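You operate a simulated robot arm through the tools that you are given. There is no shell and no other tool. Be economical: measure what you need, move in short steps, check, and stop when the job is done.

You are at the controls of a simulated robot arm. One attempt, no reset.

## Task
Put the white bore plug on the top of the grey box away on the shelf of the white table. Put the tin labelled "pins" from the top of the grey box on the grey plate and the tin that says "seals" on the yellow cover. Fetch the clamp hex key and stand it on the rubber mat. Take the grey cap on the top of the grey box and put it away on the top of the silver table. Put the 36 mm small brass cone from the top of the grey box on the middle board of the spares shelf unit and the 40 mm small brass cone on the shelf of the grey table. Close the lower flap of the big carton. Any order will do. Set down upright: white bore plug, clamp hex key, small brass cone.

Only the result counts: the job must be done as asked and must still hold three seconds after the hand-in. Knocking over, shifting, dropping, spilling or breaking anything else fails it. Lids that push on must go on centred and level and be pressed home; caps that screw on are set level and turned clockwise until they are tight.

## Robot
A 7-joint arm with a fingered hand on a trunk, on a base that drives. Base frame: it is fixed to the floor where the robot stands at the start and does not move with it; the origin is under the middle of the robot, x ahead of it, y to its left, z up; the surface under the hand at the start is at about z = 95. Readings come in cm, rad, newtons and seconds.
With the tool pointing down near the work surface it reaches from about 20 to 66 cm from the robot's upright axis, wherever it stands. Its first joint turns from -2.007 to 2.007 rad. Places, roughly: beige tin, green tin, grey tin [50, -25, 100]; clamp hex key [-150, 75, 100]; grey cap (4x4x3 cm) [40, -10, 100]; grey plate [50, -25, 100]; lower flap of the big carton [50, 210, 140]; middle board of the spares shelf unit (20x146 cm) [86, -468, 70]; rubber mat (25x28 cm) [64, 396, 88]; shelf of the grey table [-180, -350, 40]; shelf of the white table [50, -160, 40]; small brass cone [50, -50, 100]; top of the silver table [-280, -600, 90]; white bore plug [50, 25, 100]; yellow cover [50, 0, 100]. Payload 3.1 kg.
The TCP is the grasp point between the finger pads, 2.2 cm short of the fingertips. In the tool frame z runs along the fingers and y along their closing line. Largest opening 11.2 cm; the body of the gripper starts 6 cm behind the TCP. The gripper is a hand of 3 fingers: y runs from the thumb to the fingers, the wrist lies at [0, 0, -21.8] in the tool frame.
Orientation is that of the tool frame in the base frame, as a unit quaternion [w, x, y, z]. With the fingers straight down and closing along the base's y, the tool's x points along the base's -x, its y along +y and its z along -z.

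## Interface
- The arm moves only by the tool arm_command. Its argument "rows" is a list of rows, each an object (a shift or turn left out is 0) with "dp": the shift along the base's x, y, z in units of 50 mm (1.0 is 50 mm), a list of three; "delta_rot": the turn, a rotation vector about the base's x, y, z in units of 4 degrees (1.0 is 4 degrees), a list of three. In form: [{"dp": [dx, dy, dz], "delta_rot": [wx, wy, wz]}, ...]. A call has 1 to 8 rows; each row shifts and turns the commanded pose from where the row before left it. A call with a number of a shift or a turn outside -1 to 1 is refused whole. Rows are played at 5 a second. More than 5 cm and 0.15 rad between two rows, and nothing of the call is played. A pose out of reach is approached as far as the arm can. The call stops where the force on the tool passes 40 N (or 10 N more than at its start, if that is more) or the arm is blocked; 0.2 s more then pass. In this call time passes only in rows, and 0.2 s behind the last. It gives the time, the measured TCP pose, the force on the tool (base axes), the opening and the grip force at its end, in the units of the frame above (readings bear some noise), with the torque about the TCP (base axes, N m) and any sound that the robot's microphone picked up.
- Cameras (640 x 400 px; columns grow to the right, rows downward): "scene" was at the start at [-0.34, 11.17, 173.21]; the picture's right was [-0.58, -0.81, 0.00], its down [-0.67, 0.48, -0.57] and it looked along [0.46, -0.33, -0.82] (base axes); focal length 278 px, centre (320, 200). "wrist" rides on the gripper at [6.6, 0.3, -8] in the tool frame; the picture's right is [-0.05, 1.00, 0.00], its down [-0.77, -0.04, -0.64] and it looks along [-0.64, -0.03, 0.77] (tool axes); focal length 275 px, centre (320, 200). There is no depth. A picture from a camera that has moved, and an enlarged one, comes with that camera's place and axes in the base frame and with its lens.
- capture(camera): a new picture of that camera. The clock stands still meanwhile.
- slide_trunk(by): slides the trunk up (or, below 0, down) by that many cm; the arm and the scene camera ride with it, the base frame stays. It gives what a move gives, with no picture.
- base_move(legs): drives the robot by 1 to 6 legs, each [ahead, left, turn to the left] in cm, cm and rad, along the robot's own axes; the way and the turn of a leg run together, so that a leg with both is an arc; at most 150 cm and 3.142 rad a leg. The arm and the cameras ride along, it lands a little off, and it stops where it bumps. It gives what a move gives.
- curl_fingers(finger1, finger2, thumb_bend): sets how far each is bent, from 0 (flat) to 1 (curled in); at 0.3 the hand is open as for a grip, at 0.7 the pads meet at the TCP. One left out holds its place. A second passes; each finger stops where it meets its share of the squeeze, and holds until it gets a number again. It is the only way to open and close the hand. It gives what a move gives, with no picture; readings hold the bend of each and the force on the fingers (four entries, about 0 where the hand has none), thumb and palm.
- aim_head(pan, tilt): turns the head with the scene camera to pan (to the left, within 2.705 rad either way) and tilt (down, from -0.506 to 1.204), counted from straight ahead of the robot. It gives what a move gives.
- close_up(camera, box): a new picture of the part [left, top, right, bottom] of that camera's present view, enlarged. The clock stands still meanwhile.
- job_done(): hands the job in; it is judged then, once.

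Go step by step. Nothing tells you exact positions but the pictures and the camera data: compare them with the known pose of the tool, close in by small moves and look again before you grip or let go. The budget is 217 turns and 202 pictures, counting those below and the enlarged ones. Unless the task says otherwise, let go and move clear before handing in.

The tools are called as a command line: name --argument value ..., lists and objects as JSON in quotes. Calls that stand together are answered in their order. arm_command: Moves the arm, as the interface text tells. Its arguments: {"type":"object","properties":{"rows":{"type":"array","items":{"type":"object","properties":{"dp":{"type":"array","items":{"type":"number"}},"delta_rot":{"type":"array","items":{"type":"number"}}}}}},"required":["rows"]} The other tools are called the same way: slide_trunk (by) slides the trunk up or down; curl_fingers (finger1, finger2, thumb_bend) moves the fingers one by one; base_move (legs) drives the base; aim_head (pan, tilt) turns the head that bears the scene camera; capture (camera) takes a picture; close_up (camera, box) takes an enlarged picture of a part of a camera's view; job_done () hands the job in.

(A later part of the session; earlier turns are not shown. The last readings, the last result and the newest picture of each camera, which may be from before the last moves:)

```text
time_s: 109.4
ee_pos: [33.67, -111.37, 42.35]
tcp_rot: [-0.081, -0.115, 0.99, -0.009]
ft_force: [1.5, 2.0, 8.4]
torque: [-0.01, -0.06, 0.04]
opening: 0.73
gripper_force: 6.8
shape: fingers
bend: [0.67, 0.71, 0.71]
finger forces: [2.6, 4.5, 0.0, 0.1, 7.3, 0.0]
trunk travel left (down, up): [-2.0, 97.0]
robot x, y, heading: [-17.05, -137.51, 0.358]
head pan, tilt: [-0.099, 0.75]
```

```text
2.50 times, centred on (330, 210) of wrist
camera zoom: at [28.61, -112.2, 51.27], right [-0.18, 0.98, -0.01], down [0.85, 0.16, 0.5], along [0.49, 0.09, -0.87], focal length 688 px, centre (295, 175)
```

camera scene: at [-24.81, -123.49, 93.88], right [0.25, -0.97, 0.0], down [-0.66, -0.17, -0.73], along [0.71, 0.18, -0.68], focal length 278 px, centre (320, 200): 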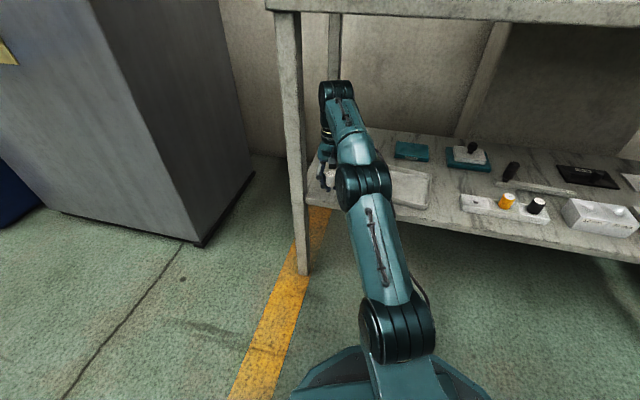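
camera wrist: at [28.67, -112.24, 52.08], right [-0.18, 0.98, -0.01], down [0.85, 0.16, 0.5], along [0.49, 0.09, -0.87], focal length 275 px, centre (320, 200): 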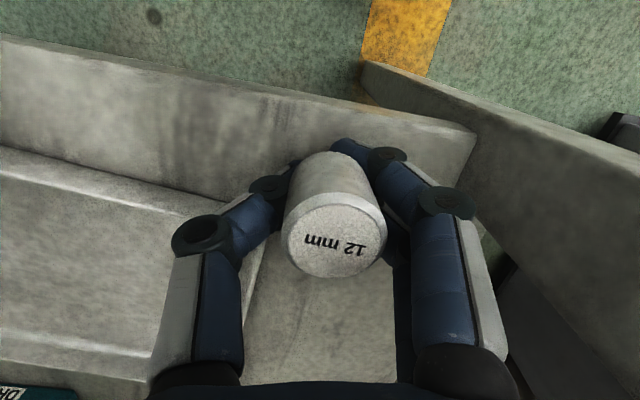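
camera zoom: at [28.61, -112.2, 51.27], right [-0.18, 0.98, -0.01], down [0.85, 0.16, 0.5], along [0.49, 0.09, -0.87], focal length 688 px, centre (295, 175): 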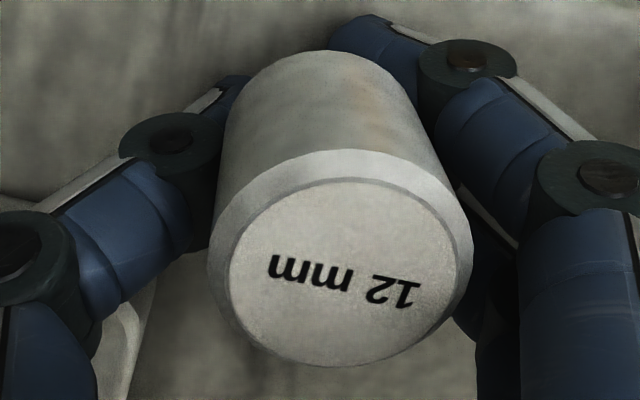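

arm_command --rows '[{"dp": [0, 0, 0.03]}]'

close_up --camera "scene" --box '[330, 165, 362, 205]'

```text
time_s: 109.8
ee_pos: [33.82, -111.39, 42.28]
tcp_rot: [-0.082, -0.114, 0.99, -0.01]
ft_force: [0.1, 0.0, 2.8]
torque: [0.02, -0.03, 0.03]
opening: 0.77
gripper_force: 3.7
shape: fingers
bend: [0.67, 0.71, 0.69]
finger forces: [2.5, 1.9, 0.1, 0.0, 3.5, 0.0]
trunk travel left (down, up): [-2.0, 97.0]
robot x, y, heading: [-17.13, -137.19, 0.357]
head pan, tilt: [-0.099, 0.75]
```

```text
10.00 times, centred on (346, 185) of scene
camera zoom: at [-20.61, -123.0, 89.38], right [0.25, -0.97, 0.0], down [-0.66, -0.17, -0.73], along [0.71, 0.18, -0.68], focal length 2776 px, centre (60, 350)
```

zoom: 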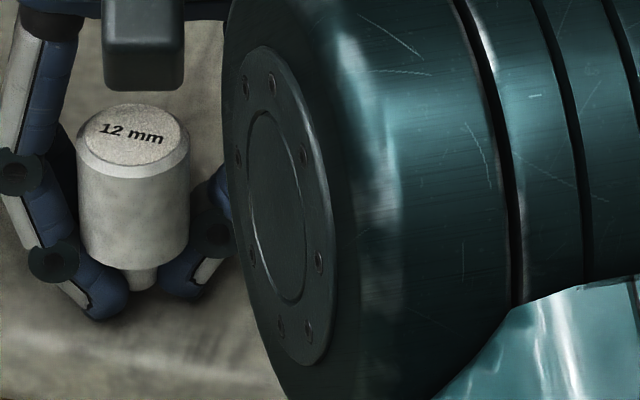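

Fingertips touch before the stem does; opening bit by bit should let the plug slide down between the pads onto its stem.

curl_fingers --finger1 0.66 --finger2 0.68 --thumb_bend 0.67

close_up --camera "scene" --box '[330, 165, 362, 205]'

close_up --camera "wrist" --box '[250, 130, 410, 290]'

```text
time_s: 110.8
ee_pos: [33.85, -111.43, 42.36]
tcp_rot: [-0.082, -0.114, 0.99, -0.008]
ft_force: [-0.8, -0.8, 2.9]
torque: [-0.04, 0.0, -0.04]
opening: 0.95
gripper_force: 2.6
shape: fingers
bend: [0.66, 0.7, 0.68]
finger forces: [0.5, 1.9, 0.0, 0.0, 2.5, 0.0]
trunk travel left (down, up): [-2.0, 97.0]
robot x, y, heading: [-17.53, -137.4, 0.357]
head pan, tilt: [-0.099, 0.75]
```

```text
10.00 times, centred on (346, 185) of scene
camera zoom: at [-20.62, -123.01, 89.39], right [0.25, -0.97, 0.0], down [-0.66, -0.17, -0.73], along [0.71, 0.18, -0.68], focal length 2776 px, centre (60, 350)
```

zoom: 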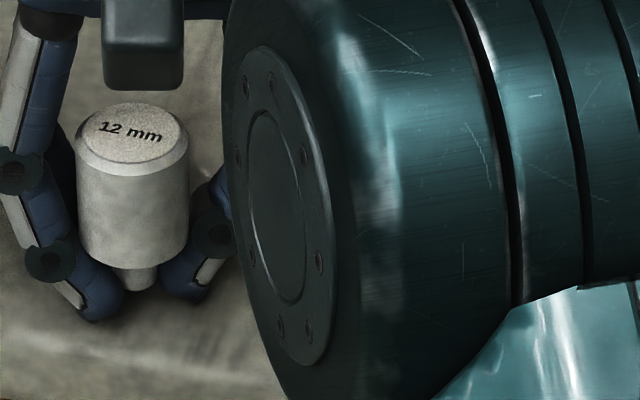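

```text
2.50 times, centred on (330, 210) of wrist
camera zoom: at [28.6, -112.23, 51.37], right [-0.18, 0.98, -0.01], down [0.85, 0.16, 0.5], along [0.49, 0.09, -0.87], focal length 688 px, centre (295, 175)
```

zoom: 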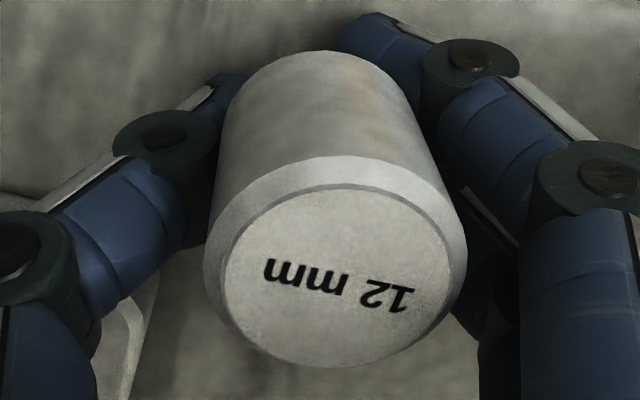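

Geometry says the stem bottom is within 1–2 mm of the shelf. Continuing to open.

curl_fingers --finger1 0.64 --finger2 0.66 --thumb_bend 0.65

close_up --camera "scene" --box '[330, 165, 362, 205]'

```text
time_s: 111.8
ee_pos: [33.78, -111.3, 42.53]
tcp_rot: [-0.082, -0.113, 0.99, -0.008]
ft_force: [-0.2, 0.6, 8.3]
torque: [0.02, -0.06, 0.01]
opening: 1.21
gripper_force: 3.5
shape: fingers
bend: [0.64, 0.7, 0.67]
finger forces: [0.0, 3.8, 0.0, 0.0, 4.2, 0.0]
trunk travel left (down, up): [-2.0, 97.0]
robot x, y, heading: [-17.23, -137.25, 0.355]
head pan, tilt: [-0.099, 0.75]
```

```text
10.00 times, centred on (346, 185) of scene
camera zoom: at [-20.65, -123.02, 89.39], right [0.25, -0.97, 0.0], down [-0.66, -0.17, -0.73], along [0.71, 0.18, -0.68], focal length 2776 px, centre (60, 350)
```

zoom: 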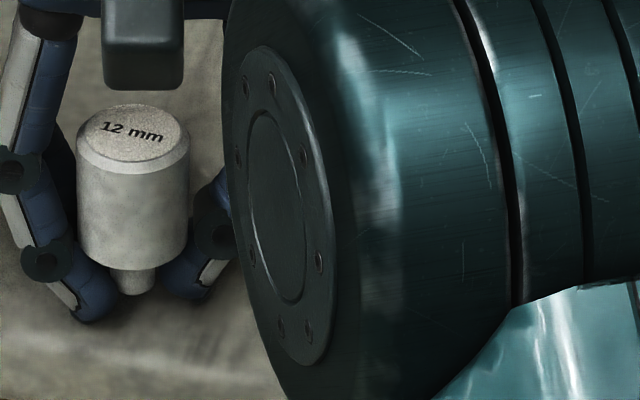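

The fingers press on the shelf while the plug stands between them. I rise 3 mm and look.

arm_command --rows '[{"dp": [0, 0, 0.03]}, {"dp": [0, 0, 0.03]}]'

close_up --camera "scene" --box '[330, 165, 362, 205]'

close_up --camera "wrist" --box '[250, 130, 410, 290]'

```text
time_s: 112.4
ee_pos: [33.81, -111.37, 42.65]
tcp_rot: [-0.082, -0.114, 0.99, -0.01]
ft_force: [0.4, -0.1, -0.5]
torque: [0.01, 0.0, 0.0]
opening: 1.47
gripper_force: 0.3
shape: fingers
bend: [0.64, 0.66, 0.65]
finger forces: [0.1, 0.0, 0.1, 0.1, 0.1, 0.1]
trunk travel left (down, up): [-2.0, 97.0]
robot x, y, heading: [-17.52, -137.93, 0.351]
head pan, tilt: [-0.099, 0.75]
```

```text
10.00 times, centred on (346, 185) of scene
camera zoom: at [-20.59, -122.99, 89.37], right [0.25, -0.97, 0.0], down [-0.66, -0.17, -0.73], along [0.71, 0.18, -0.68], focal length 2776 px, centre (60, 350)
```

zoom: 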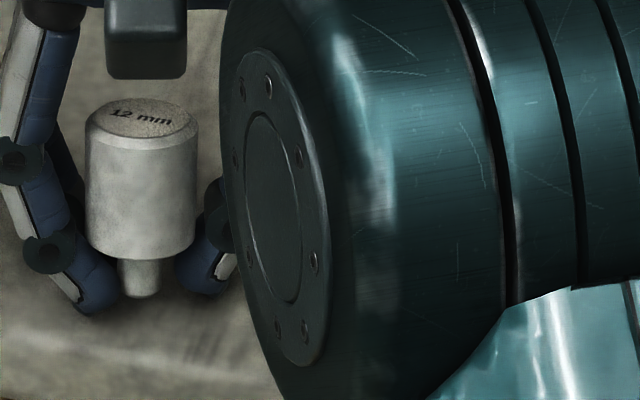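

```text
2.50 times, centred on (330, 210) of wrist
camera zoom: at [28.66, -112.28, 51.63], right [-0.18, 0.98, -0.01], down [0.85, 0.16, 0.5], along [0.49, 0.09, -0.87], focal length 688 px, centre (295, 175)
```

zoom: 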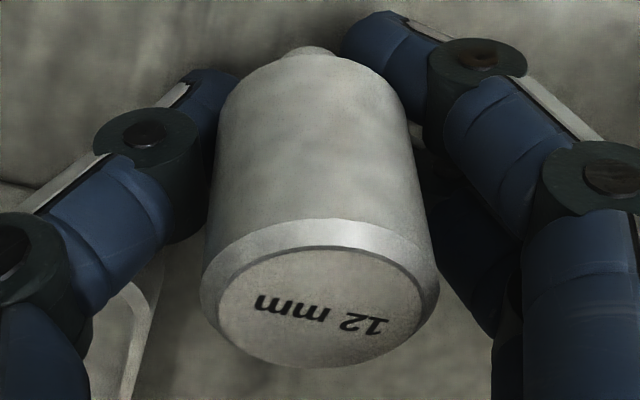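

The plug leans forward about 14° now. I let a moment pass to see whether it rests or is falling.

arm_command --rows '[{"dp": [0, 0, 0]}]'

close_up --camera "wrist" --box '[250, 130, 410, 290]'

close_up --camera "scene" --box '[330, 165, 362, 205]'

```text
time_s: 112.8
ee_pos: [33.8, -111.48, 42.73]
tcp_rot: [-0.082, -0.115, 0.99, -0.009]
ft_force: [-0.7, 0.0, -0.2]
torque: [0.0, 0.0, -0.01]
opening: 1.46
gripper_force: 0.3
shape: fingers
bend: [0.64, 0.66, 0.65]
finger forces: [0.1, 0.0, 0.1, 0.0, 0.1, 0.0]
trunk travel left (down, up): [-2.0, 97.0]
robot x, y, heading: [-17.7, -137.19, 0.356]
head pan, tilt: [-0.099, 0.75]
```

```text
2.50 times, centred on (330, 210) of wrist
camera zoom: at [28.65, -112.28, 51.65], right [-0.18, 0.98, -0.01], down [0.85, 0.16, 0.5], along [0.49, 0.09, -0.87], focal length 688 px, centre (295, 175)
```

zoom: 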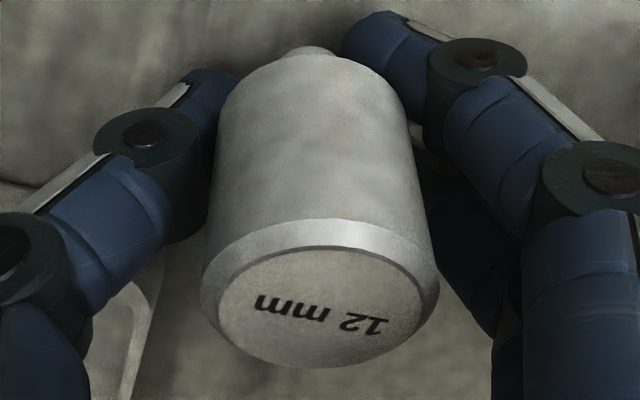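

```text
10.00 times, centred on (346, 185) of scene
camera zoom: at [-20.59, -122.99, 89.38], right [0.25, -0.97, 0.0], down [-0.66, -0.17, -0.73], along [0.71, 0.18, -0.68], focal length 2776 px, centre (60, 350)
```

zoom: 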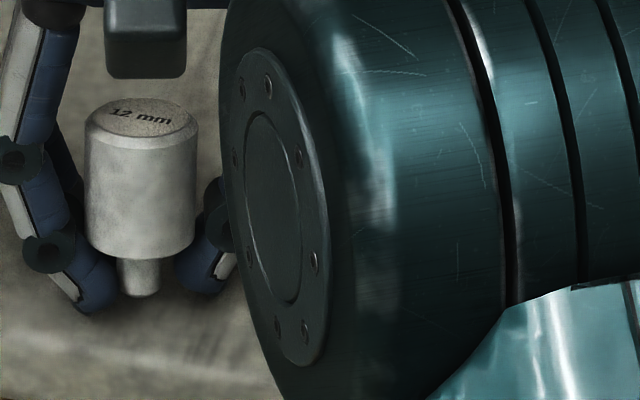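

It rests leaning forward against the fingers. I move the hand about 3 mm toward the robot to push it upright and watch.

arm_command --rows '[{"dp": [-0.025, -0.005, 0]}]'

close_up --camera "wrist" --box '[250, 130, 410, 290]'

close_up --camera "scene" --box '[330, 165, 362, 205]'

```text
time_s: 113.2
ee_pos: [33.73, -111.37, 42.58]
tcp_rot: [-0.082, -0.115, 0.99, -0.009]
ft_force: [0.8, 0.4, 0.3]
torque: [-0.01, 0.02, -0.01]
opening: 1.47
gripper_force: 0.1
shape: fingers
bend: [0.64, 0.66, 0.65]
finger forces: [0.1, 0.0, 0.1, 0.0, 0.1, 0.0]
trunk travel left (down, up): [-2.0, 97.0]
robot x, y, heading: [-17.5, -137.36, 0.353]
head pan, tilt: [-0.099, 0.75]
```

```text
2.50 times, centred on (330, 210) of wrist
camera zoom: at [28.59, -112.29, 51.62], right [-0.18, 0.98, -0.01], down [0.85, 0.16, 0.5], along [0.49, 0.09, -0.87], focal length 688 px, centre (295, 175)
```

zoom: 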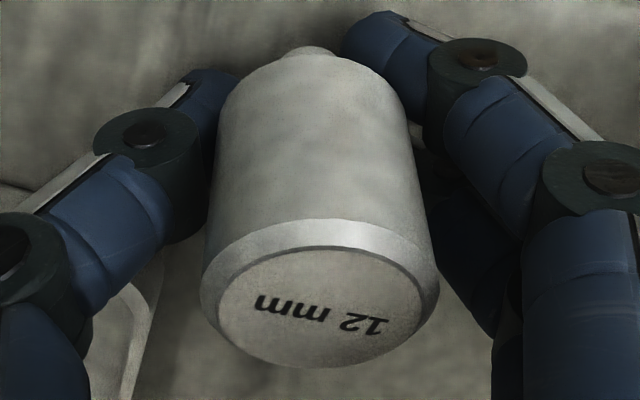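

```text
10.00 times, centred on (346, 185) of scene
camera zoom: at [-20.59, -122.99, 89.38], right [0.25, -0.97, 0.0], down [-0.66, -0.17, -0.73], along [0.71, 0.18, -0.68], focal length 2776 px, centre (60, 350)
```

zoom: 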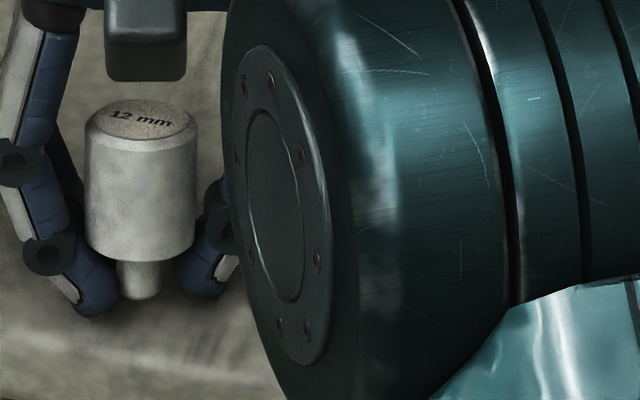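

The shoulder still sits on the fingertips. I lower until the tips touch the shelf, so the stem takes the load, and check the tilt.

arm_command --rows '[{"dp": [0, 0, -0.04]}, {"dp": [0, 0, -0.04]}]'

close_up --camera "wrist" --box '[250, 130, 410, 290]'

close_up --camera "scene" --box '[330, 165, 362, 205]'

```text
time_s: 113.8
ee_pos: [33.62, -111.27, 42.5]
tcp_rot: [-0.079, -0.115, 0.99, -0.009]
ft_force: [1.1, 1.4, 22.6]
torque: [0.01, -0.15, -0.02]
opening: 1.49
gripper_force: 11.0
shape: fingers
bend: [0.64, 0.7, 0.66]
finger forces: [0.1, 11.7, 0.0, 0.0, 10.6, 0.0]
trunk travel left (down, up): [-2.0, 97.0]
robot x, y, heading: [-17.81, -137.44, 0.354]
head pan, tilt: [-0.099, 0.75]
```

```text
2.50 times, centred on (330, 210) of wrist
camera zoom: at [28.47, -112.29, 51.44], right [-0.18, 0.98, 0.0], down [0.85, 0.16, 0.51], along [0.5, 0.09, -0.86], focal length 688 px, centre (295, 175)
```

zoom: 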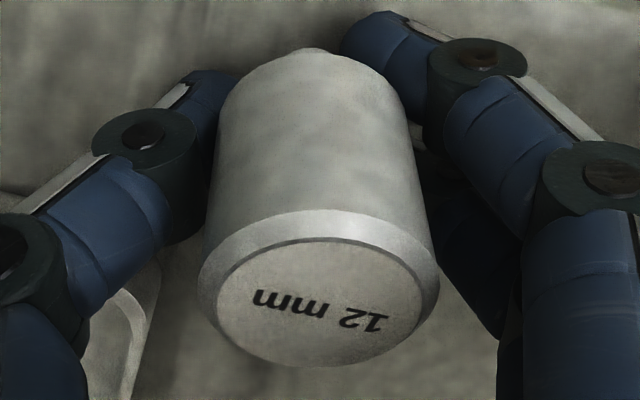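

```text
10.00 times, centred on (346, 185) of scene
camera zoom: at [-20.77, -123.08, 89.44], right [0.25, -0.97, 0.0], down [-0.66, -0.17, -0.73], along [0.71, 0.18, -0.68], focal length 2776 px, centre (60, 350)
```

zoom: 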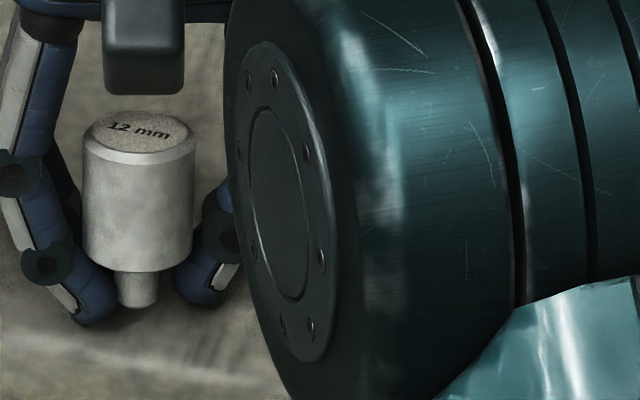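

The lean equals the hand's own 9° over-tilt, so the plug is really parallel to the hand (my earlier correction was misjudged). I re-close, lift slightly, bring the hand to exact vertical and set down again.

arm_command --rows '[{"dp": [0, 0, 0.06]}]'

curl_fingers --finger1 0.72 --finger2 0.72 --thumb_bend 0.72

arm_command --rows '[{"dp": [0, 0, 0.1]}, {"delta_rot": [0.19, -0.8, 0]}, {"delta_rot": [0.19, -0.8, 0]}, {"delta_rot": [0.19, -0.8, 0]}]'

close_up --camera "wrist" --box '[250, 130, 410, 290]'

close_up --camera "scene" --box '[322, 155, 362, 205]'

```text
time_s: 114.2
ee_pos: [33.66, -111.39, 42.65]
tcp_rot: [-0.082, -0.114, 0.99, -0.008]
ft_force: [1.0, 1.9, 6.3]
torque: [0.1, -0.07, 0.03]
opening: 1.5
gripper_force: 3.9
shape: fingers
bend: [0.64, 0.69, 0.65]
finger forces: [0.1, 5.9, 0.1, 0.0, 0.8, 0.1]
trunk travel left (down, up): [-2.0, 97.0]
robot x, y, heading: [-17.51, -137.08, 0.353]
head pan, tilt: [-0.099, 0.75]
```

```text
time_s: 115.2
ee_pos: [33.75, -111.36, 42.59]
tcp_rot: [-0.083, -0.114, 0.99, -0.009]
ft_force: [0.6, -0.5, 0.6]
torque: [0.01, 0.02, -0.01]
opening: 0.72
gripper_force: 4.2
shape: fingers
bend: [0.69, 0.72, 0.69]
finger forces: [4.0, 0.1, 0.1, 0.0, 4.2, 0.0]
trunk travel left (down, up): [-2.0, 97.0]
robot x, y, heading: [-17.46, -137.34, 0.358]
head pan, tilt: [-0.099, 0.75]
```

```text
time_s: 116.2
ee_pos: [33.58, -111.33, 43.02]
tcp_rot: [0.004, -0.115, 0.993, 0.001]
ft_force: [0.2, -0.5, -0.5]
torque: [-0.04, 0.04, 0.0]
opening: 0.71
gripper_force: 4.3
shape: fingers
bend: [0.7, 0.72, 0.69]
finger forces: [3.9, 0.0, 0.1, 0.1, 4.2, 0.0]
trunk travel left (down, up): [-2.0, 97.0]
robot x, y, heading: [-17.63, -137.26, 0.355]
head pan, tilt: [-0.099, 0.75]
```

```text
2.50 times, centred on (330, 210) of wrist
camera zoom: at [27.08, -112.55, 50.91], right [-0.18, 0.98, 0.0], down [0.75, 0.14, 0.64], along [0.63, 0.12, -0.77], focal length 688 px, centre (295, 175)
```

zoom: 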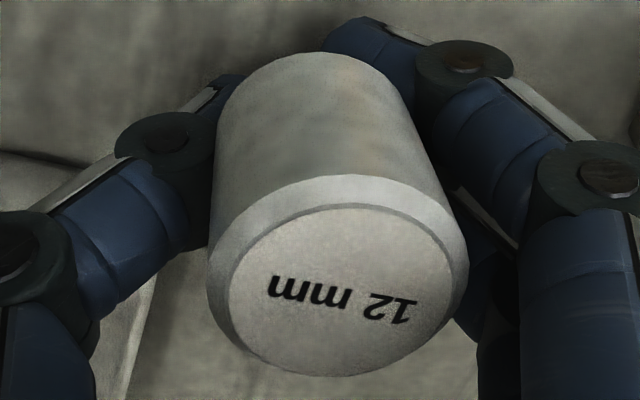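

```text
8.00 times, centred on (342, 180) of scene
camera zoom: at [-20.58, -122.99, 89.38], right [0.25, -0.97, 0.0], down [-0.66, -0.17, -0.73], along [0.71, 0.18, -0.68], focal length 2220 px, centre (144, 360)
```

zoom: 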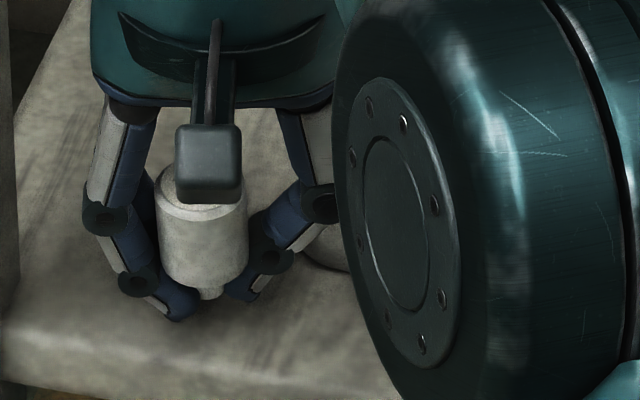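

Judging by the label ellipse the plug now leans about 7° toward the robot. I turn the hand back by about 8.5° so it is upright with a hair of forward lean, lower to light contact, and open in one quick motion.

arm_command --rows '[{"delta_rot": [-0.17, 0.7, 0]}, {"delta_rot": [-0.17, 0.7, 0]}, {"delta_rot": [-0.17, 0.7, 0]}, {"dp": [0, 0, -0.06]}, {"dp": [0, 0, -0.04]}, {"dp": [0, 0, -0.02]}]'

close_up --camera "wrist" --box '[250, 130, 410, 290]'

close_up --camera "scene" --box '[330, 165, 362, 205]'

```text
time_s: 117.6
ee_pos: [33.61, -111.4, 42.55]
tcp_rot: [-0.071, -0.115, 0.991, -0.007]
ft_force: [-1.2, -0.1, -0.1]
torque: [0.02, 0.02, 0.02]
opening: 0.73
gripper_force: 3.9
shape: fingers
bend: [0.7, 0.72, 0.69]
finger forces: [4.0, 0.0, 0.1, 0.1, 4.2, 0.1]
trunk travel left (down, up): [-2.0, 97.0]
robot x, y, heading: [-17.5, -137.5, 0.351]
head pan, tilt: [-0.099, 0.75]
```

```text
2.50 times, centred on (330, 210) of wrist
camera zoom: at [28.3, -112.3, 51.35], right [-0.18, 0.98, -0.01], down [0.84, 0.16, 0.52], along [0.51, 0.09, -0.85], focal length 688 px, centre (295, 175)
```

zoom: 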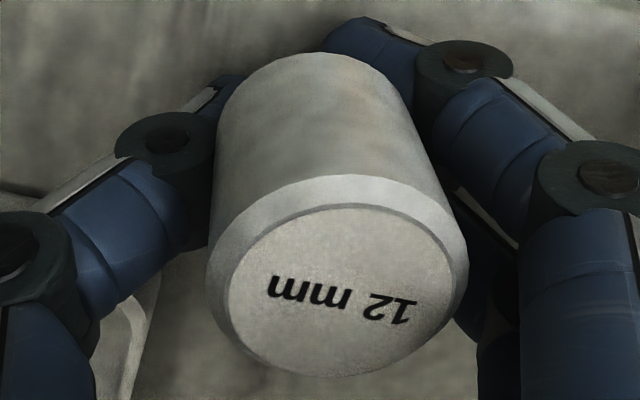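

```text
10.00 times, centred on (346, 185) of scene
camera zoom: at [-20.59, -122.99, 89.39], right [0.25, -0.97, 0.0], down [-0.66, -0.17, -0.73], along [0.71, 0.18, -0.68], focal length 2776 px, centre (60, 350)
```

zoom: 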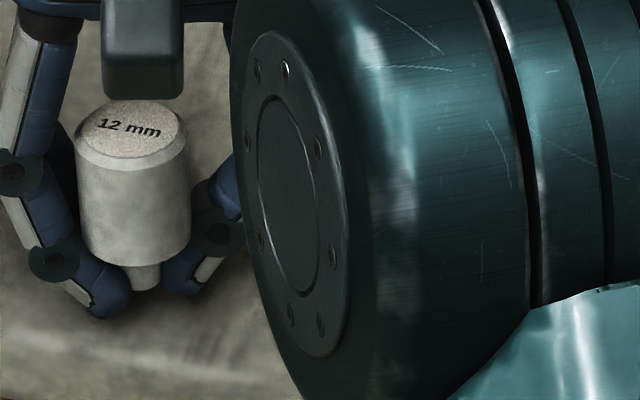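

Upright within about 1–2°. Down to first contact, then quick opening.

arm_command --rows '[{"dp": [0, 0, -0.025]}]'

curl_fingers --finger1 0.52 --finger2 0.52 --thumb_bend 0.52

close_up --camera "scene" --box '[322, 155, 362, 205]'

```text
time_s: 118.0
ee_pos: [33.78, -111.34, 42.42]
tcp_rot: [-0.071, -0.114, 0.991, -0.008]
ft_force: [0.4, -0.8, 1.7]
torque: [0.0, -0.01, -0.03]
opening: 0.75
gripper_force: 5.3
shape: fingers
bend: [0.7, 0.72, 0.69]
finger forces: [4.0, 0.1, 0.1, 0.0, 5.2, 0.0]
trunk travel left (down, up): [-2.0, 97.0]
robot x, y, heading: [-17.73, -137.45, 0.352]
head pan, tilt: [-0.099, 0.75]
```

```text
time_s: 119.0
ee_pos: [33.67, -111.27, 42.72]
tcp_rot: [-0.067, -0.114, 0.991, -0.007]
ft_force: [6.0, 3.0, 38.1]
torque: [-0.04, -0.4, 0.08]
opening: 3.73
gripper_force: 19.4
shape: fingers
bend: [0.52, 0.65, 0.58]
finger forces: [0.0, 15.8, 0.0, 0.1, 22.9, 0.0]
trunk travel left (down, up): [-2.0, 97.0]
robot x, y, heading: [-17.44, -137.62, 0.355]
head pan, tilt: [-0.099, 0.75]
```

```text
8.00 times, centred on (342, 180) of scene
camera zoom: at [-20.88, -123.13, 89.43], right [0.25, -0.97, 0.0], down [-0.66, -0.17, -0.73], along [0.71, 0.19, -0.68], focal length 2220 px, centre (144, 360)
```

zoom: 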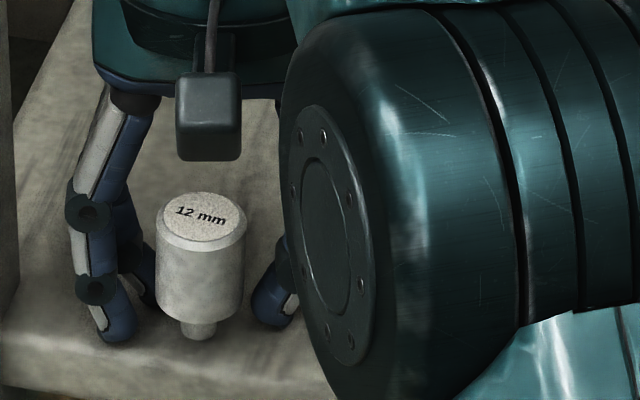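

The plug stands on its stem. I raise the hand gently straight up.

arm_command --rows '[{"dp": [0, 0, 0.03]}, {"dp": [0, 0, 0.03]}, {"dp": [0, 0, 0.04]}, {"dp": [0, 0, 0.06]}]'

close_up --camera "scene" --box '[322, 155, 362, 205]'

```text
time_s: 120.0
ee_pos: [33.64, -111.38, 43.11]
tcp_rot: [-0.073, -0.114, 0.991, -0.008]
ft_force: [-0.8, -0.4, 0.0]
torque: [0.0, 0.02, 0.02]
opening: 4.86
gripper_force: 0.0
shape: fingers
bend: [0.52, 0.52, 0.52]
finger forces: [0.0, 0.0, 0.0, 0.0, 0.0, 0.0]
trunk travel left (down, up): [-2.0, 97.0]
robot x, y, heading: [-17.43, -137.59, 0.357]
head pan, tilt: [-0.099, 0.75]
```

```text
8.00 times, centred on (342, 180) of scene
camera zoom: at [-20.6, -123.0, 89.35], right [0.25, -0.97, 0.0], down [-0.66, -0.17, -0.73], along [0.71, 0.18, -0.68], focal length 2220 px, centre (144, 360)
```

zoom: 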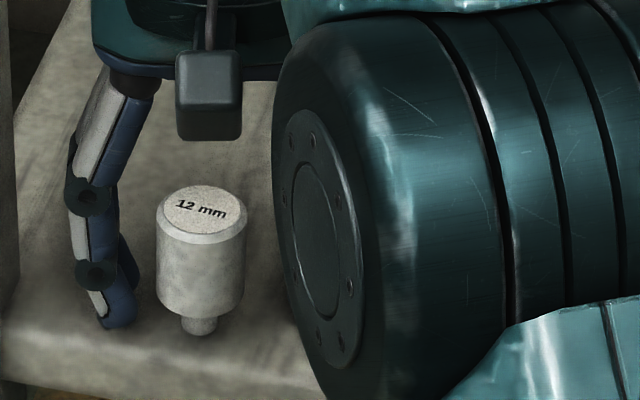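

The plug stands free and upright. I raise the trunk, and verify before touching the tray.

slide_trunk --by 7

arm_command --rows '[{"dp": [0, 0, 0.4]}, {"dp": [-0.5, -0.1, 0]}, {"dp": [-0.8, -0.2, 0]}, {"dp": [-0.8, -0.2, 0]}]'

capture --camera "wrist"

capture --camera "scene"

```text
time_s: 121.0
ee_pos: [33.74, -111.26, 50.08]
tcp_rot: [-0.072, -0.114, 0.991, -0.008]
ft_force: [-0.1, -0.7, 0.0]
torque: [-0.03, 0.0, 0.02]
opening: 4.87
gripper_force: 0.0
shape: fingers
bend: [0.52, 0.52, 0.52]
finger forces: [0.1, 0.1, 0.0, 0.0, 0.1, 0.1]
trunk travel left (down, up): [-9.0, 90.0]
robot x, y, heading: [-17.29, -137.58, 0.353]
head pan, tilt: [-0.099, 0.75]
```

```text
time_s: 122.0
ee_pos: [23.43, -113.81, 52.2]
tcp_rot: [-0.07, -0.115, 0.991, -0.008]
ft_force: [-0.4, -1.0, 0.9]
torque: [-0.01, -0.01, 0.01]
opening: 4.88
gripper_force: 0.0
shape: fingers
bend: [0.52, 0.52, 0.52]
finger forces: [0.1, 0.0, 0.0, 0.0, 0.0, 0.0]
trunk travel left (down, up): [-9.0, 90.0]
robot x, y, heading: [-17.44, -137.23, 0.354]
head pan, tilt: [-0.099, 0.75]
```

```text
87 pictures are left
camera wrist: at [18.11, -114.68, 61.09], right [-0.18, 0.98, -0.01], down [0.84, 0.16, 0.52], along [0.51, 0.09, -0.85], focal length 275 px, centre (320, 200)
```

wrist: 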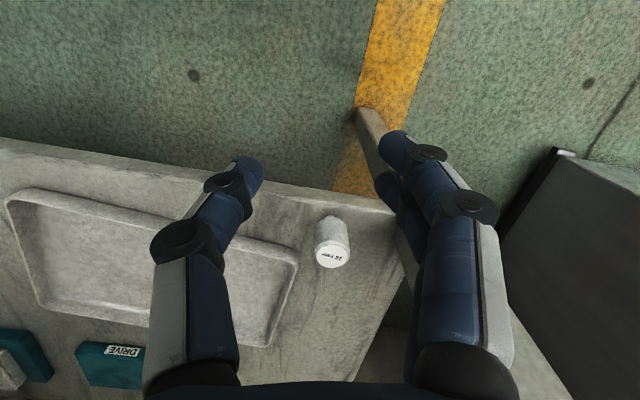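

```text
86 pictures are left
camera scene: at [-20.58, -122.99, 96.38], right [0.25, -0.97, 0.0], down [-0.66, -0.17, -0.73], along [0.71, 0.18, -0.68], focal length 278 px, centre (320, 200)
```

scene: 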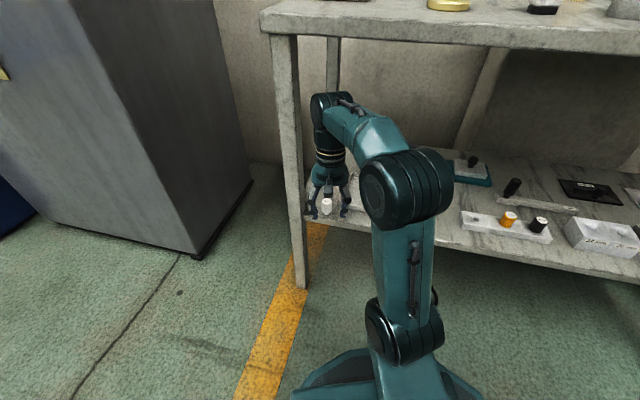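

The plug stands upright and clear. Now I fix the nudged tray: its left front corner moved from about [33.8, -114.5] to [37.2, -113.4]. I'll close the fist, dip the fingertips inside the tray and pull its front rim back.

curl_fingers --finger1 0.7 --finger2 0.7 --thumb_bend 0.7

arm_command --rows '[{"dp": [0, -0.7, 0]}, {"dp": [0, -0.5, 0]}]'

base_move --legs '[[7.5, -2.8, 0]]'

arm_command --rows '[{"dp": [0.6, 0.2, 0]}, {"dp": [0.6, 0.1, 0]}, {"dp": [0.7, 0.1, 0]}]'

capture --camera "wrist"

```text
time_s: 123.0
ee_pos: [23.41, -113.75, 52.33]
tcp_rot: [-0.071, -0.115, 0.991, -0.009]
ft_force: [0.7, -0.6, 0.2]
torque: [-0.02, -0.02, -0.02]
opening: 0.28
gripper_force: 0.1
shape: fingers
bend: [0.7, 0.7, 0.7]
finger forces: [0.1, 0.0, 0.0, 0.0, 0.1, 0.0]
trunk travel left (down, up): [-9.0, 90.0]
robot x, y, heading: [-17.76, -137.29, 0.352]
head pan, tilt: [-0.099, 0.75]
```

```text
time_s: 123.7
ee_pos: [23.33, -119.64, 52.13]
tcp_rot: [-0.07, -0.116, 0.991, -0.008]
ft_force: [-0.1, -0.1, 0.3]
torque: [-0.01, 0.02, 0.0]
opening: 0.26
gripper_force: 0.1
shape: fingers
bend: [0.7, 0.7, 0.7]
finger forces: [0.1, 0.0, 0.0, 0.1, 0.0, 0.0]
trunk travel left (down, up): [-9.0, 90.0]
robot x, y, heading: [-17.69, -137.33, 0.352]
head pan, tilt: [-0.099, 0.75]
```

```text
time_s: 124.7
ee_pos: [31.57, -119.86, 52.09]
tcp_rot: [-0.072, -0.113, 0.991, -0.009]
ft_force: [0.0, 0.7, 0.5]
torque: [0.01, -0.01, -0.02]
opening: 0.32
gripper_force: 0.1
shape: fingers
bend: [0.7, 0.7, 0.7]
finger forces: [0.0, 0.0, 0.0, 0.0, 0.0, 0.1]
trunk travel left (down, up): [-9.0, 90.0]
robot x, y, heading: [-9.23, -137.54, 0.355]
head pan, tilt: [-0.099, 0.75]
```

```text
time_s: 125.5
ee_pos: [41.15, -117.63, 52.14]
tcp_rot: [-0.072, -0.114, 0.991, -0.008]
ft_force: [0.3, -0.3, 0.7]
torque: [0.02, -0.02, 0.0]
opening: 0.28
gripper_force: 0.0
shape: fingers
bend: [0.7, 0.7, 0.7]
finger forces: [0.0, 0.0, 0.1, 0.0, 0.0, 0.0]
trunk travel left (down, up): [-9.0, 90.0]
robot x, y, heading: [-9.32, -137.74, 0.349]
head pan, tilt: [-0.099, 0.75]
```

```text
85 pictures are left
camera wrist: at [35.82, -118.61, 60.98], right [-0.18, 0.98, -0.01], down [0.84, 0.16, 0.52], along [0.51, 0.09, -0.85], focal length 275 px, centre (320, 200)
```

wrist: 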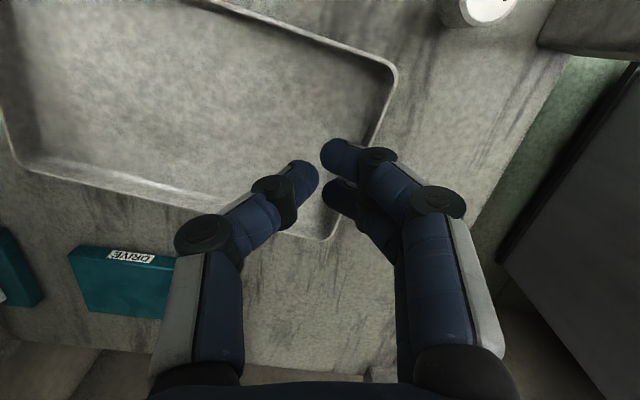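

Fingertips are over the tray's inside near its left front corner. I lower carefully into the tray.

slide_trunk --by -8

arm_command --rows '[{"dp": [0, 0, -0.06]}, {"dp": [0, 0, -0.04]}]'

capture --camera "wrist"

```text
time_s: 126.7
ee_pos: [41.21, -117.68, 44.12]
tcp_rot: [-0.071, -0.114, 0.991, -0.009]
ft_force: [0.1, 0.7, -0.2]
torque: [0.0, 0.01, -0.01]
opening: 0.29
gripper_force: 0.1
shape: fingers
bend: [0.7, 0.7, 0.7]
finger forces: [0.1, 0.0, 0.0, 0.0, 0.0, 0.0]
trunk travel left (down, up): [-1.0, 98.0]
robot x, y, heading: [-9.11, -137.38, 0.346]
head pan, tilt: [-0.099, 0.75]
```

```text
time_s: 127.3
ee_pos: [41.23, -117.85, 43.74]
tcp_rot: [-0.072, -0.113, 0.991, -0.008]
ft_force: [-0.1, 0.1, 0.1]
torque: [0.04, -0.01, 0.01]
opening: 0.29
gripper_force: 0.1
shape: fingers
bend: [0.7, 0.7, 0.7]
finger forces: [0.1, 0.0, 0.0, 0.0, 0.0, 0.1]
trunk travel left (down, up): [-1.0, 98.0]
robot x, y, heading: [-8.95, -137.44, 0.354]
head pan, tilt: [-0.099, 0.75]
```

```text
84 pictures are left
camera wrist: at [35.81, -118.64, 52.49], right [-0.18, 0.98, -0.01], down [0.84, 0.16, 0.52], along [0.51, 0.09, -0.85], focal length 275 px, centre (320, 200)
```

wrist: 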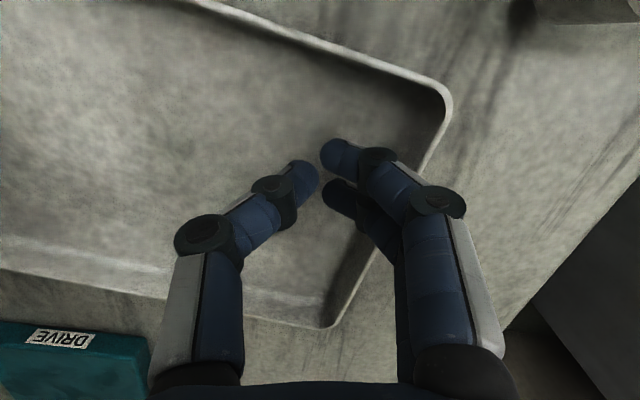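

arm_command --rows '[{"dp": [0, 0, -0.04]}, {"dp": [0, 0, -0.04]}]'

```text
time_s: 127.9
ee_pos: [41.2, -117.74, 43.14]
tcp_rot: [-0.072, -0.114, 0.991, -0.009]
ft_force: [-0.1, 0.6, 0.2]
torque: [-0.01, -0.03, 0.04]
opening: 0.25
gripper_force: 0.0
shape: fingers
bend: [0.7, 0.7, 0.7]
finger forces: [0.0, 0.0, 0.1, 0.0, 0.0, 0.0]
trunk travel left (down, up): [-1.0, 98.0]
robot x, y, heading: [-9.3, -137.16, 0.354]
head pan, tilt: [-0.099, 0.75]
```

Fingertips are just above the tray floor. Pulling toward the robot.

arm_command --rows '[{"dp": [-0.3, 0, 0]}, {"dp": [-0.25, 0, 0]}, {"dp": [-0.15, 0, 0]}, {"dp": [-0.15, 0, 0]}]'

capture --camera "wrist"

```text
time_s: 128.9
ee_pos: [37.0, -117.69, 43.14]
tcp_rot: [-0.072, -0.114, 0.991, -0.008]
ft_force: [0.7, -1.3, -0.3]
torque: [0.0, 0.01, 0.01]
opening: 0.13
gripper_force: 1.1
shape: fingers
bend: [0.7, 0.7, 0.7]
finger forces: [1.8, 0.1, 0.0, 0.0, 0.0, 0.1]
trunk travel left (down, up): [-1.0, 98.0]
robot x, y, heading: [-9.24, -137.28, 0.351]
head pan, tilt: [-0.099, 0.75]
```

```text
83 pictures are left
camera wrist: at [31.67, -118.58, 51.98], right [-0.18, 0.98, -0.01], down [0.84, 0.16, 0.52], along [0.51, 0.09, -0.85], focal length 275 px, centre (320, 200)
```

wrist: 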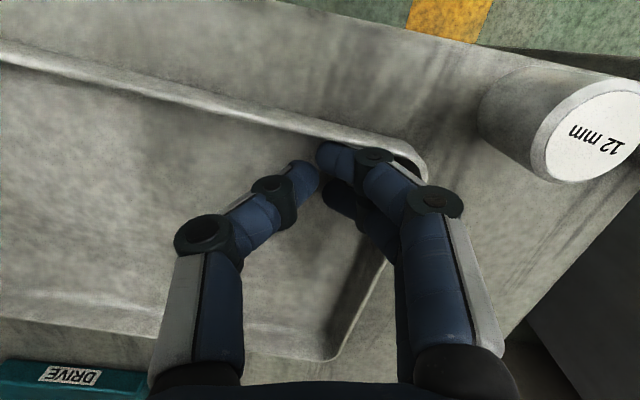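

Contact with the rim; the corner is at x≈35.9. Pull about 1.7 cm more.

arm_command --rows '[{"dp": [-0.12, 0, 0]}, {"dp": [-0.12, 0, 0]}, {"dp": [-0.1, 0, 0]}]'

capture --camera "wrist"

```text
time_s: 129.7
ee_pos: [35.13, -117.79, 43.21]
tcp_rot: [-0.071, -0.114, 0.991, -0.009]
ft_force: [2.1, -0.1, -0.5]
torque: [-0.02, -0.05, -0.05]
opening: 0.14
gripper_force: 1.0
shape: fingers
bend: [0.7, 0.7, 0.7]
finger forces: [1.5, 0.1, 0.0, 0.1, 0.0, 0.0]
trunk travel left (down, up): [-1.0, 98.0]
robot x, y, heading: [-9.57, -137.55, 0.353]
head pan, tilt: [-0.099, 0.75]
```

```text
82 pictures are left
camera wrist: at [29.8, -118.63, 52.07], right [-0.18, 0.98, -0.01], down [0.84, 0.16, 0.52], along [0.51, 0.09, -0.85], focal length 275 px, centre (320, 200)
```

wrist: 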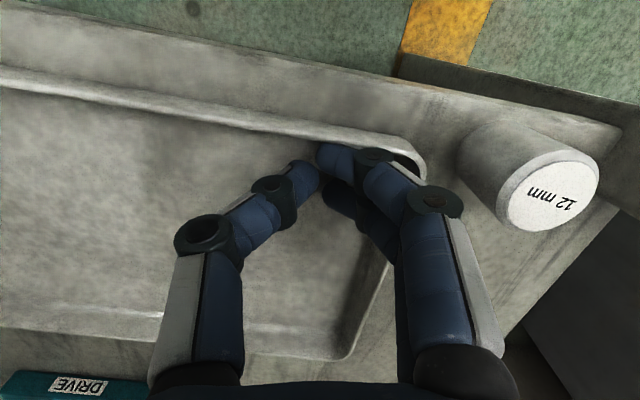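

The tray's front edge is back at x≈33.7 and parallel to the shelf. I release forward slightly, rise, and back out.

arm_command --rows '[{"dp": [0.12, 0, 0]}]'

slide_trunk --by 9

arm_command --rows '[{"dp": [-0.8, -0.3, 0.1]}, {"dp": [-0.8, -0.3, 0]}, {"dp": [-0.8, -0.3, 0]}]'

base_move --legs '[[-25, 0, 0], [0, 0, -0.353]]'

capture --camera "scene"

```text
time_s: 130.1
ee_pos: [35.81, -117.6, 43.23]
tcp_rot: [-0.071, -0.114, 0.991, -0.009]
ft_force: [-0.7, -0.4, -0.6]
torque: [0.01, -0.02, -0.01]
opening: 0.24
gripper_force: 0.1
shape: fingers
bend: [0.7, 0.7, 0.7]
finger forces: [0.0, 0.0, 0.0, 0.1, 0.1, 0.1]
trunk travel left (down, up): [-1.0, 98.0]
robot x, y, heading: [-9.49, -137.59, 0.349]
head pan, tilt: [-0.099, 0.75]
```

```text
time_s: 131.3
ee_pos: [35.77, -117.79, 52.28]
tcp_rot: [-0.071, -0.114, 0.991, -0.008]
ft_force: [0.7, 0.3, -0.3]
torque: [0.01, 0.01, -0.01]
opening: 0.22
gripper_force: 0.0
shape: fingers
bend: [0.7, 0.7, 0.7]
finger forces: [0.0, 0.0, 0.0, 0.0, 0.0, 0.0]
trunk travel left (down, up): [-10.0, 89.0]
robot x, y, heading: [-8.92, -137.38, 0.344]
head pan, tilt: [-0.099, 0.75]
```

```text
time_s: 132.1
ee_pos: [23.86, -122.25, 52.8]
tcp_rot: [-0.072, -0.113, 0.991, -0.009]
ft_force: [-0.4, 0.4, -0.6]
torque: [-0.02, -0.02, -0.02]
opening: 0.25
gripper_force: 0.0
shape: fingers
bend: [0.7, 0.7, 0.7]
finger forces: [0.0, 0.1, 0.0, 0.1, 0.1, 0.0]
trunk travel left (down, up): [-10.0, 89.0]
robot x, y, heading: [-9.27, -137.75, 0.353]
head pan, tilt: [-0.099, 0.75]
```

```text
time_s: 135.1
ee_pos: [4.13, -143.14, 52.87]
tcp_rot: [-0.071, 0.063, 0.995, 0.005]
ft_force: [-0.4, 0.4, 0.4]
torque: [0.01, 0.0, -0.02]
opening: 0.24
gripper_force: 0.1
shape: fingers
bend: [0.7, 0.7, 0.7]
finger forces: [0.0, 0.0, 0.1, 0.0, 0.0, 0.0]
trunk travel left (down, up): [-10.0, 89.0]
robot x, y, heading: [-32.37, -145.75, -0.005]
head pan, tilt: [-0.099, 0.75]
```

```text
81 pictures are left
camera scene: at [-30.15, -131.41, 97.39], right [-0.1, -0.99, 0.0], down [-0.68, 0.07, -0.73], along [0.73, -0.07, -0.68], focal length 278 px, centre (320, 200)
```

scene: 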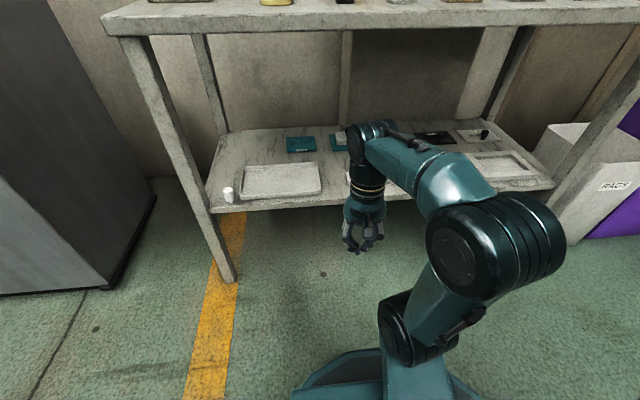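

The plug stands and the tray is back in line. Next the 40 mm cone: I raise the trunk, level the hand and drive back to the grey box.

slide_trunk --by 40

slide_trunk --by 37.5

base_move --legs '[[0, 105, 0.005], [31, 0, 0]]'

curl_fingers --finger1 0.42 --finger2 0.42 --thumb_bend 0.42

arm_command --rows '[{"dp": [0, 0, -0.6], "delta_rot": [0, -1, 0.9]}, {"dp": [0, 0, -0.6], "delta_rot": [0, -1, 0.9]}, {"dp": [0, 0, -0.8]}]'

capture --camera "wrist"

```text
time_s: 138.9
ee_pos: [4.15, -143.18, 92.76]
tcp_rot: [-0.07, 0.063, 0.996, 0.005]
ft_force: [1.0, 0.2, 0.2]
torque: [-0.02, -0.01, 0.02]
opening: 0.19
gripper_force: 0.0
shape: fingers
bend: [0.7, 0.7, 0.7]
finger forces: [0.0, 0.0, 0.1, 0.1, 0.1, 0.0]
trunk travel left (down, up): [-50.0, 49.0]
robot x, y, heading: [-32.07, -145.9, -0.004]
head pan, tilt: [-0.099, 0.75]
```

```text
time_s: 142.5
ee_pos: [4.14, -143.18, 130.3]
tcp_rot: [-0.071, 0.063, 0.995, 0.005]
ft_force: [-0.1, 0.2, -0.4]
torque: [0.02, -0.06, -0.04]
opening: 0.2
gripper_force: 0.0
shape: fingers
bend: [0.7, 0.7, 0.7]
finger forces: [0.1, 0.1, 0.0, 0.0, 0.0, 0.0]
trunk travel left (down, up): [-87.5, 11.5]
robot x, y, heading: [-32.24, -145.99, -0.005]
head pan, tilt: [-0.099, 0.75]
```

```text
time_s: 149.6
ee_pos: [36.88, -39.51, 130.33]
tcp_rot: [-0.072, 0.069, 0.995, 0.005]
ft_force: [0.3, 0.2, -0.3]
torque: [0.0, -0.01, -0.02]
opening: 0.21
gripper_force: 0.0
shape: fingers
bend: [0.7, 0.7, 0.7]
finger forces: [0.0, 0.0, 0.0, 0.0, 0.1, 0.0]
trunk travel left (down, up): [-87.5, 11.5]
robot x, y, heading: [0.82, -41.86, -0.009]
head pan, tilt: [-0.099, 0.75]
```

```text
time_s: 150.6
ee_pos: [36.98, -39.58, 130.27]
tcp_rot: [-0.072, 0.067, 0.995, 0.005]
ft_force: [-0.1, 0.0, -0.4]
torque: [0.0, -0.01, 0.01]
opening: 7.77
gripper_force: 0.0
shape: fingers
bend: [0.42, 0.42, 0.42]
finger forces: [0.1, 0.0, 0.0, 0.1, 0.0, 0.0]
trunk travel left (down, up): [-87.5, 11.5]
robot x, y, heading: [0.43, -42.01, -0.01]
head pan, tilt: [-0.099, 0.75]
```

```text
time_s: 151.4
ee_pos: [37.03, -39.64, 120.75]
tcp_rot: [-0.002, 0.005, 1.0, 0.006]
ft_force: [0.3, -0.2, 0.1]
torque: [-0.02, -0.01, 0.0]
opening: 7.74
gripper_force: 0.1
shape: fingers
bend: [0.42, 0.42, 0.42]
finger forces: [0.0, 0.0, 0.1, 0.1, 0.0, 0.1]
trunk travel left (down, up): [-87.5, 11.5]
robot x, y, heading: [0.52, -42.29, -0.015]
head pan, tilt: [-0.099, 0.75]
```

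```text
80 pictures are left
camera wrist: at [30.45, -39.38, 128.66], right [0.05, 1.0, 0.01], down [0.77, -0.05, 0.63], along [0.63, -0.03, -0.77], focal length 275 px, centre (320, 200)
```

wrist: 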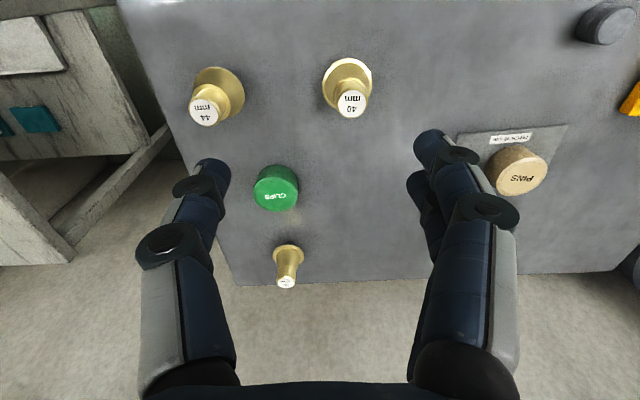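

The 40 mm cone stands at about [39.7, -36.8], top z≈103.6. I go down around its upper part.

arm_command --rows '[{"dp": [0.54, 0.57, -0.5]}, {"dp": [0, 0, -0.85]}, {"dp": [0, 0, -0.85]}, {"dp": [0, 0, -0.85]}, {"dp": [0, 0, -0.8]}]'

capture --camera "wrist"

```text
time_s: 152.6
ee_pos: [39.43, -36.73, 101.26]
tcp_rot: [-0.002, 0.004, 1.0, 0.006]
ft_force: [-0.2, 0.4, 0.3]
torque: [0.01, 0.01, 0.0]
opening: 7.73
gripper_force: 0.1
shape: fingers
bend: [0.42, 0.42, 0.42]
finger forces: [0.1, 0.1, 0.0, 0.1, 0.0, 0.1]
trunk travel left (down, up): [-87.5, 11.5]
robot x, y, heading: [0.46, -41.8, -0.011]
head pan, tilt: [-0.099, 0.75]
```

```text
79 pictures are left
camera wrist: at [32.95, -36.38, 109.26], right [0.06, 1.0, 0.01], down [0.77, -0.05, 0.63], along [0.63, -0.03, -0.77], focal length 275 px, centre (320, 200)
```

wrist: 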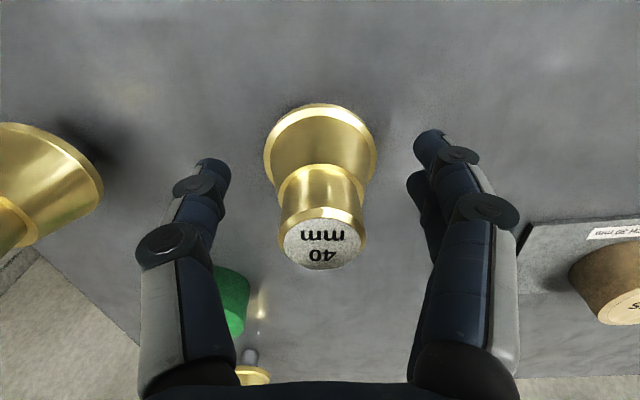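

Centred on the neck. Closing and lifting.

curl_fingers --finger1 0.75 --finger2 0.75 --thumb_bend 0.75

arm_command --rows '[{"dp": [0, 0, 0.4]}, {"dp": [0, 0, 0.8]}, {"dp": [0, 0, 0.8]}]'

capture --camera "wrist"

```text
time_s: 153.6
ee_pos: [39.54, -36.55, 101.22]
tcp_rot: [-0.001, 0.004, 1.0, 0.006]
ft_force: [-0.4, 0.3, 0.6]
torque: [-0.02, 0.03, 0.0]
opening: 3.31
gripper_force: 17.2
shape: fingers
bend: [0.61, 0.58, 0.62]
finger forces: [8.2, 8.9, 0.0, 0.0, 17.8, 0.0]
trunk travel left (down, up): [-87.5, 11.5]
robot x, y, heading: [0.61, -41.93, -0.014]
head pan, tilt: [-0.099, 0.75]
```

```text
time_s: 154.4
ee_pos: [39.31, -37.16, 111.2]
tcp_rot: [-0.003, 0.005, 1.0, 0.004]
ft_force: [0.8, 1.0, -3.5]
torque: [0.03, -0.02, -0.01]
opening: 3.31
gripper_force: 16.3
shape: fingers
bend: [0.61, 0.57, 0.62]
finger forces: [8.3, 8.1, 0.1, 0.0, 16.4, 0.0]
trunk travel left (down, up): [-87.5, 11.5]
robot x, y, heading: [0.45, -42.04, -0.013]
head pan, tilt: [-0.099, 0.75]
```

```text
78 pictures are left
camera wrist: at [32.75, -36.73, 119.27], right [0.06, 1.0, 0.01], down [0.77, -0.05, 0.63], along [0.63, -0.03, -0.77], focal length 275 px, centre (320, 200)
```

wrist: 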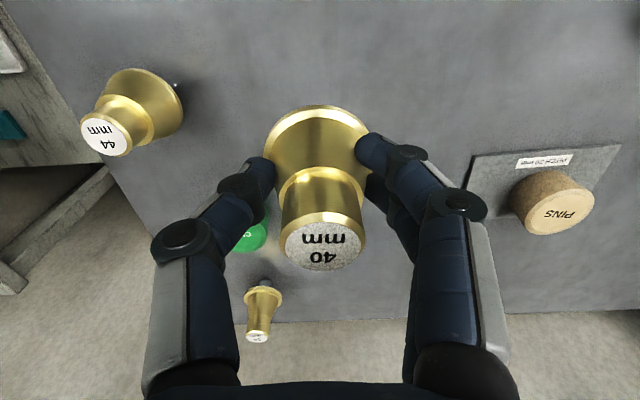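

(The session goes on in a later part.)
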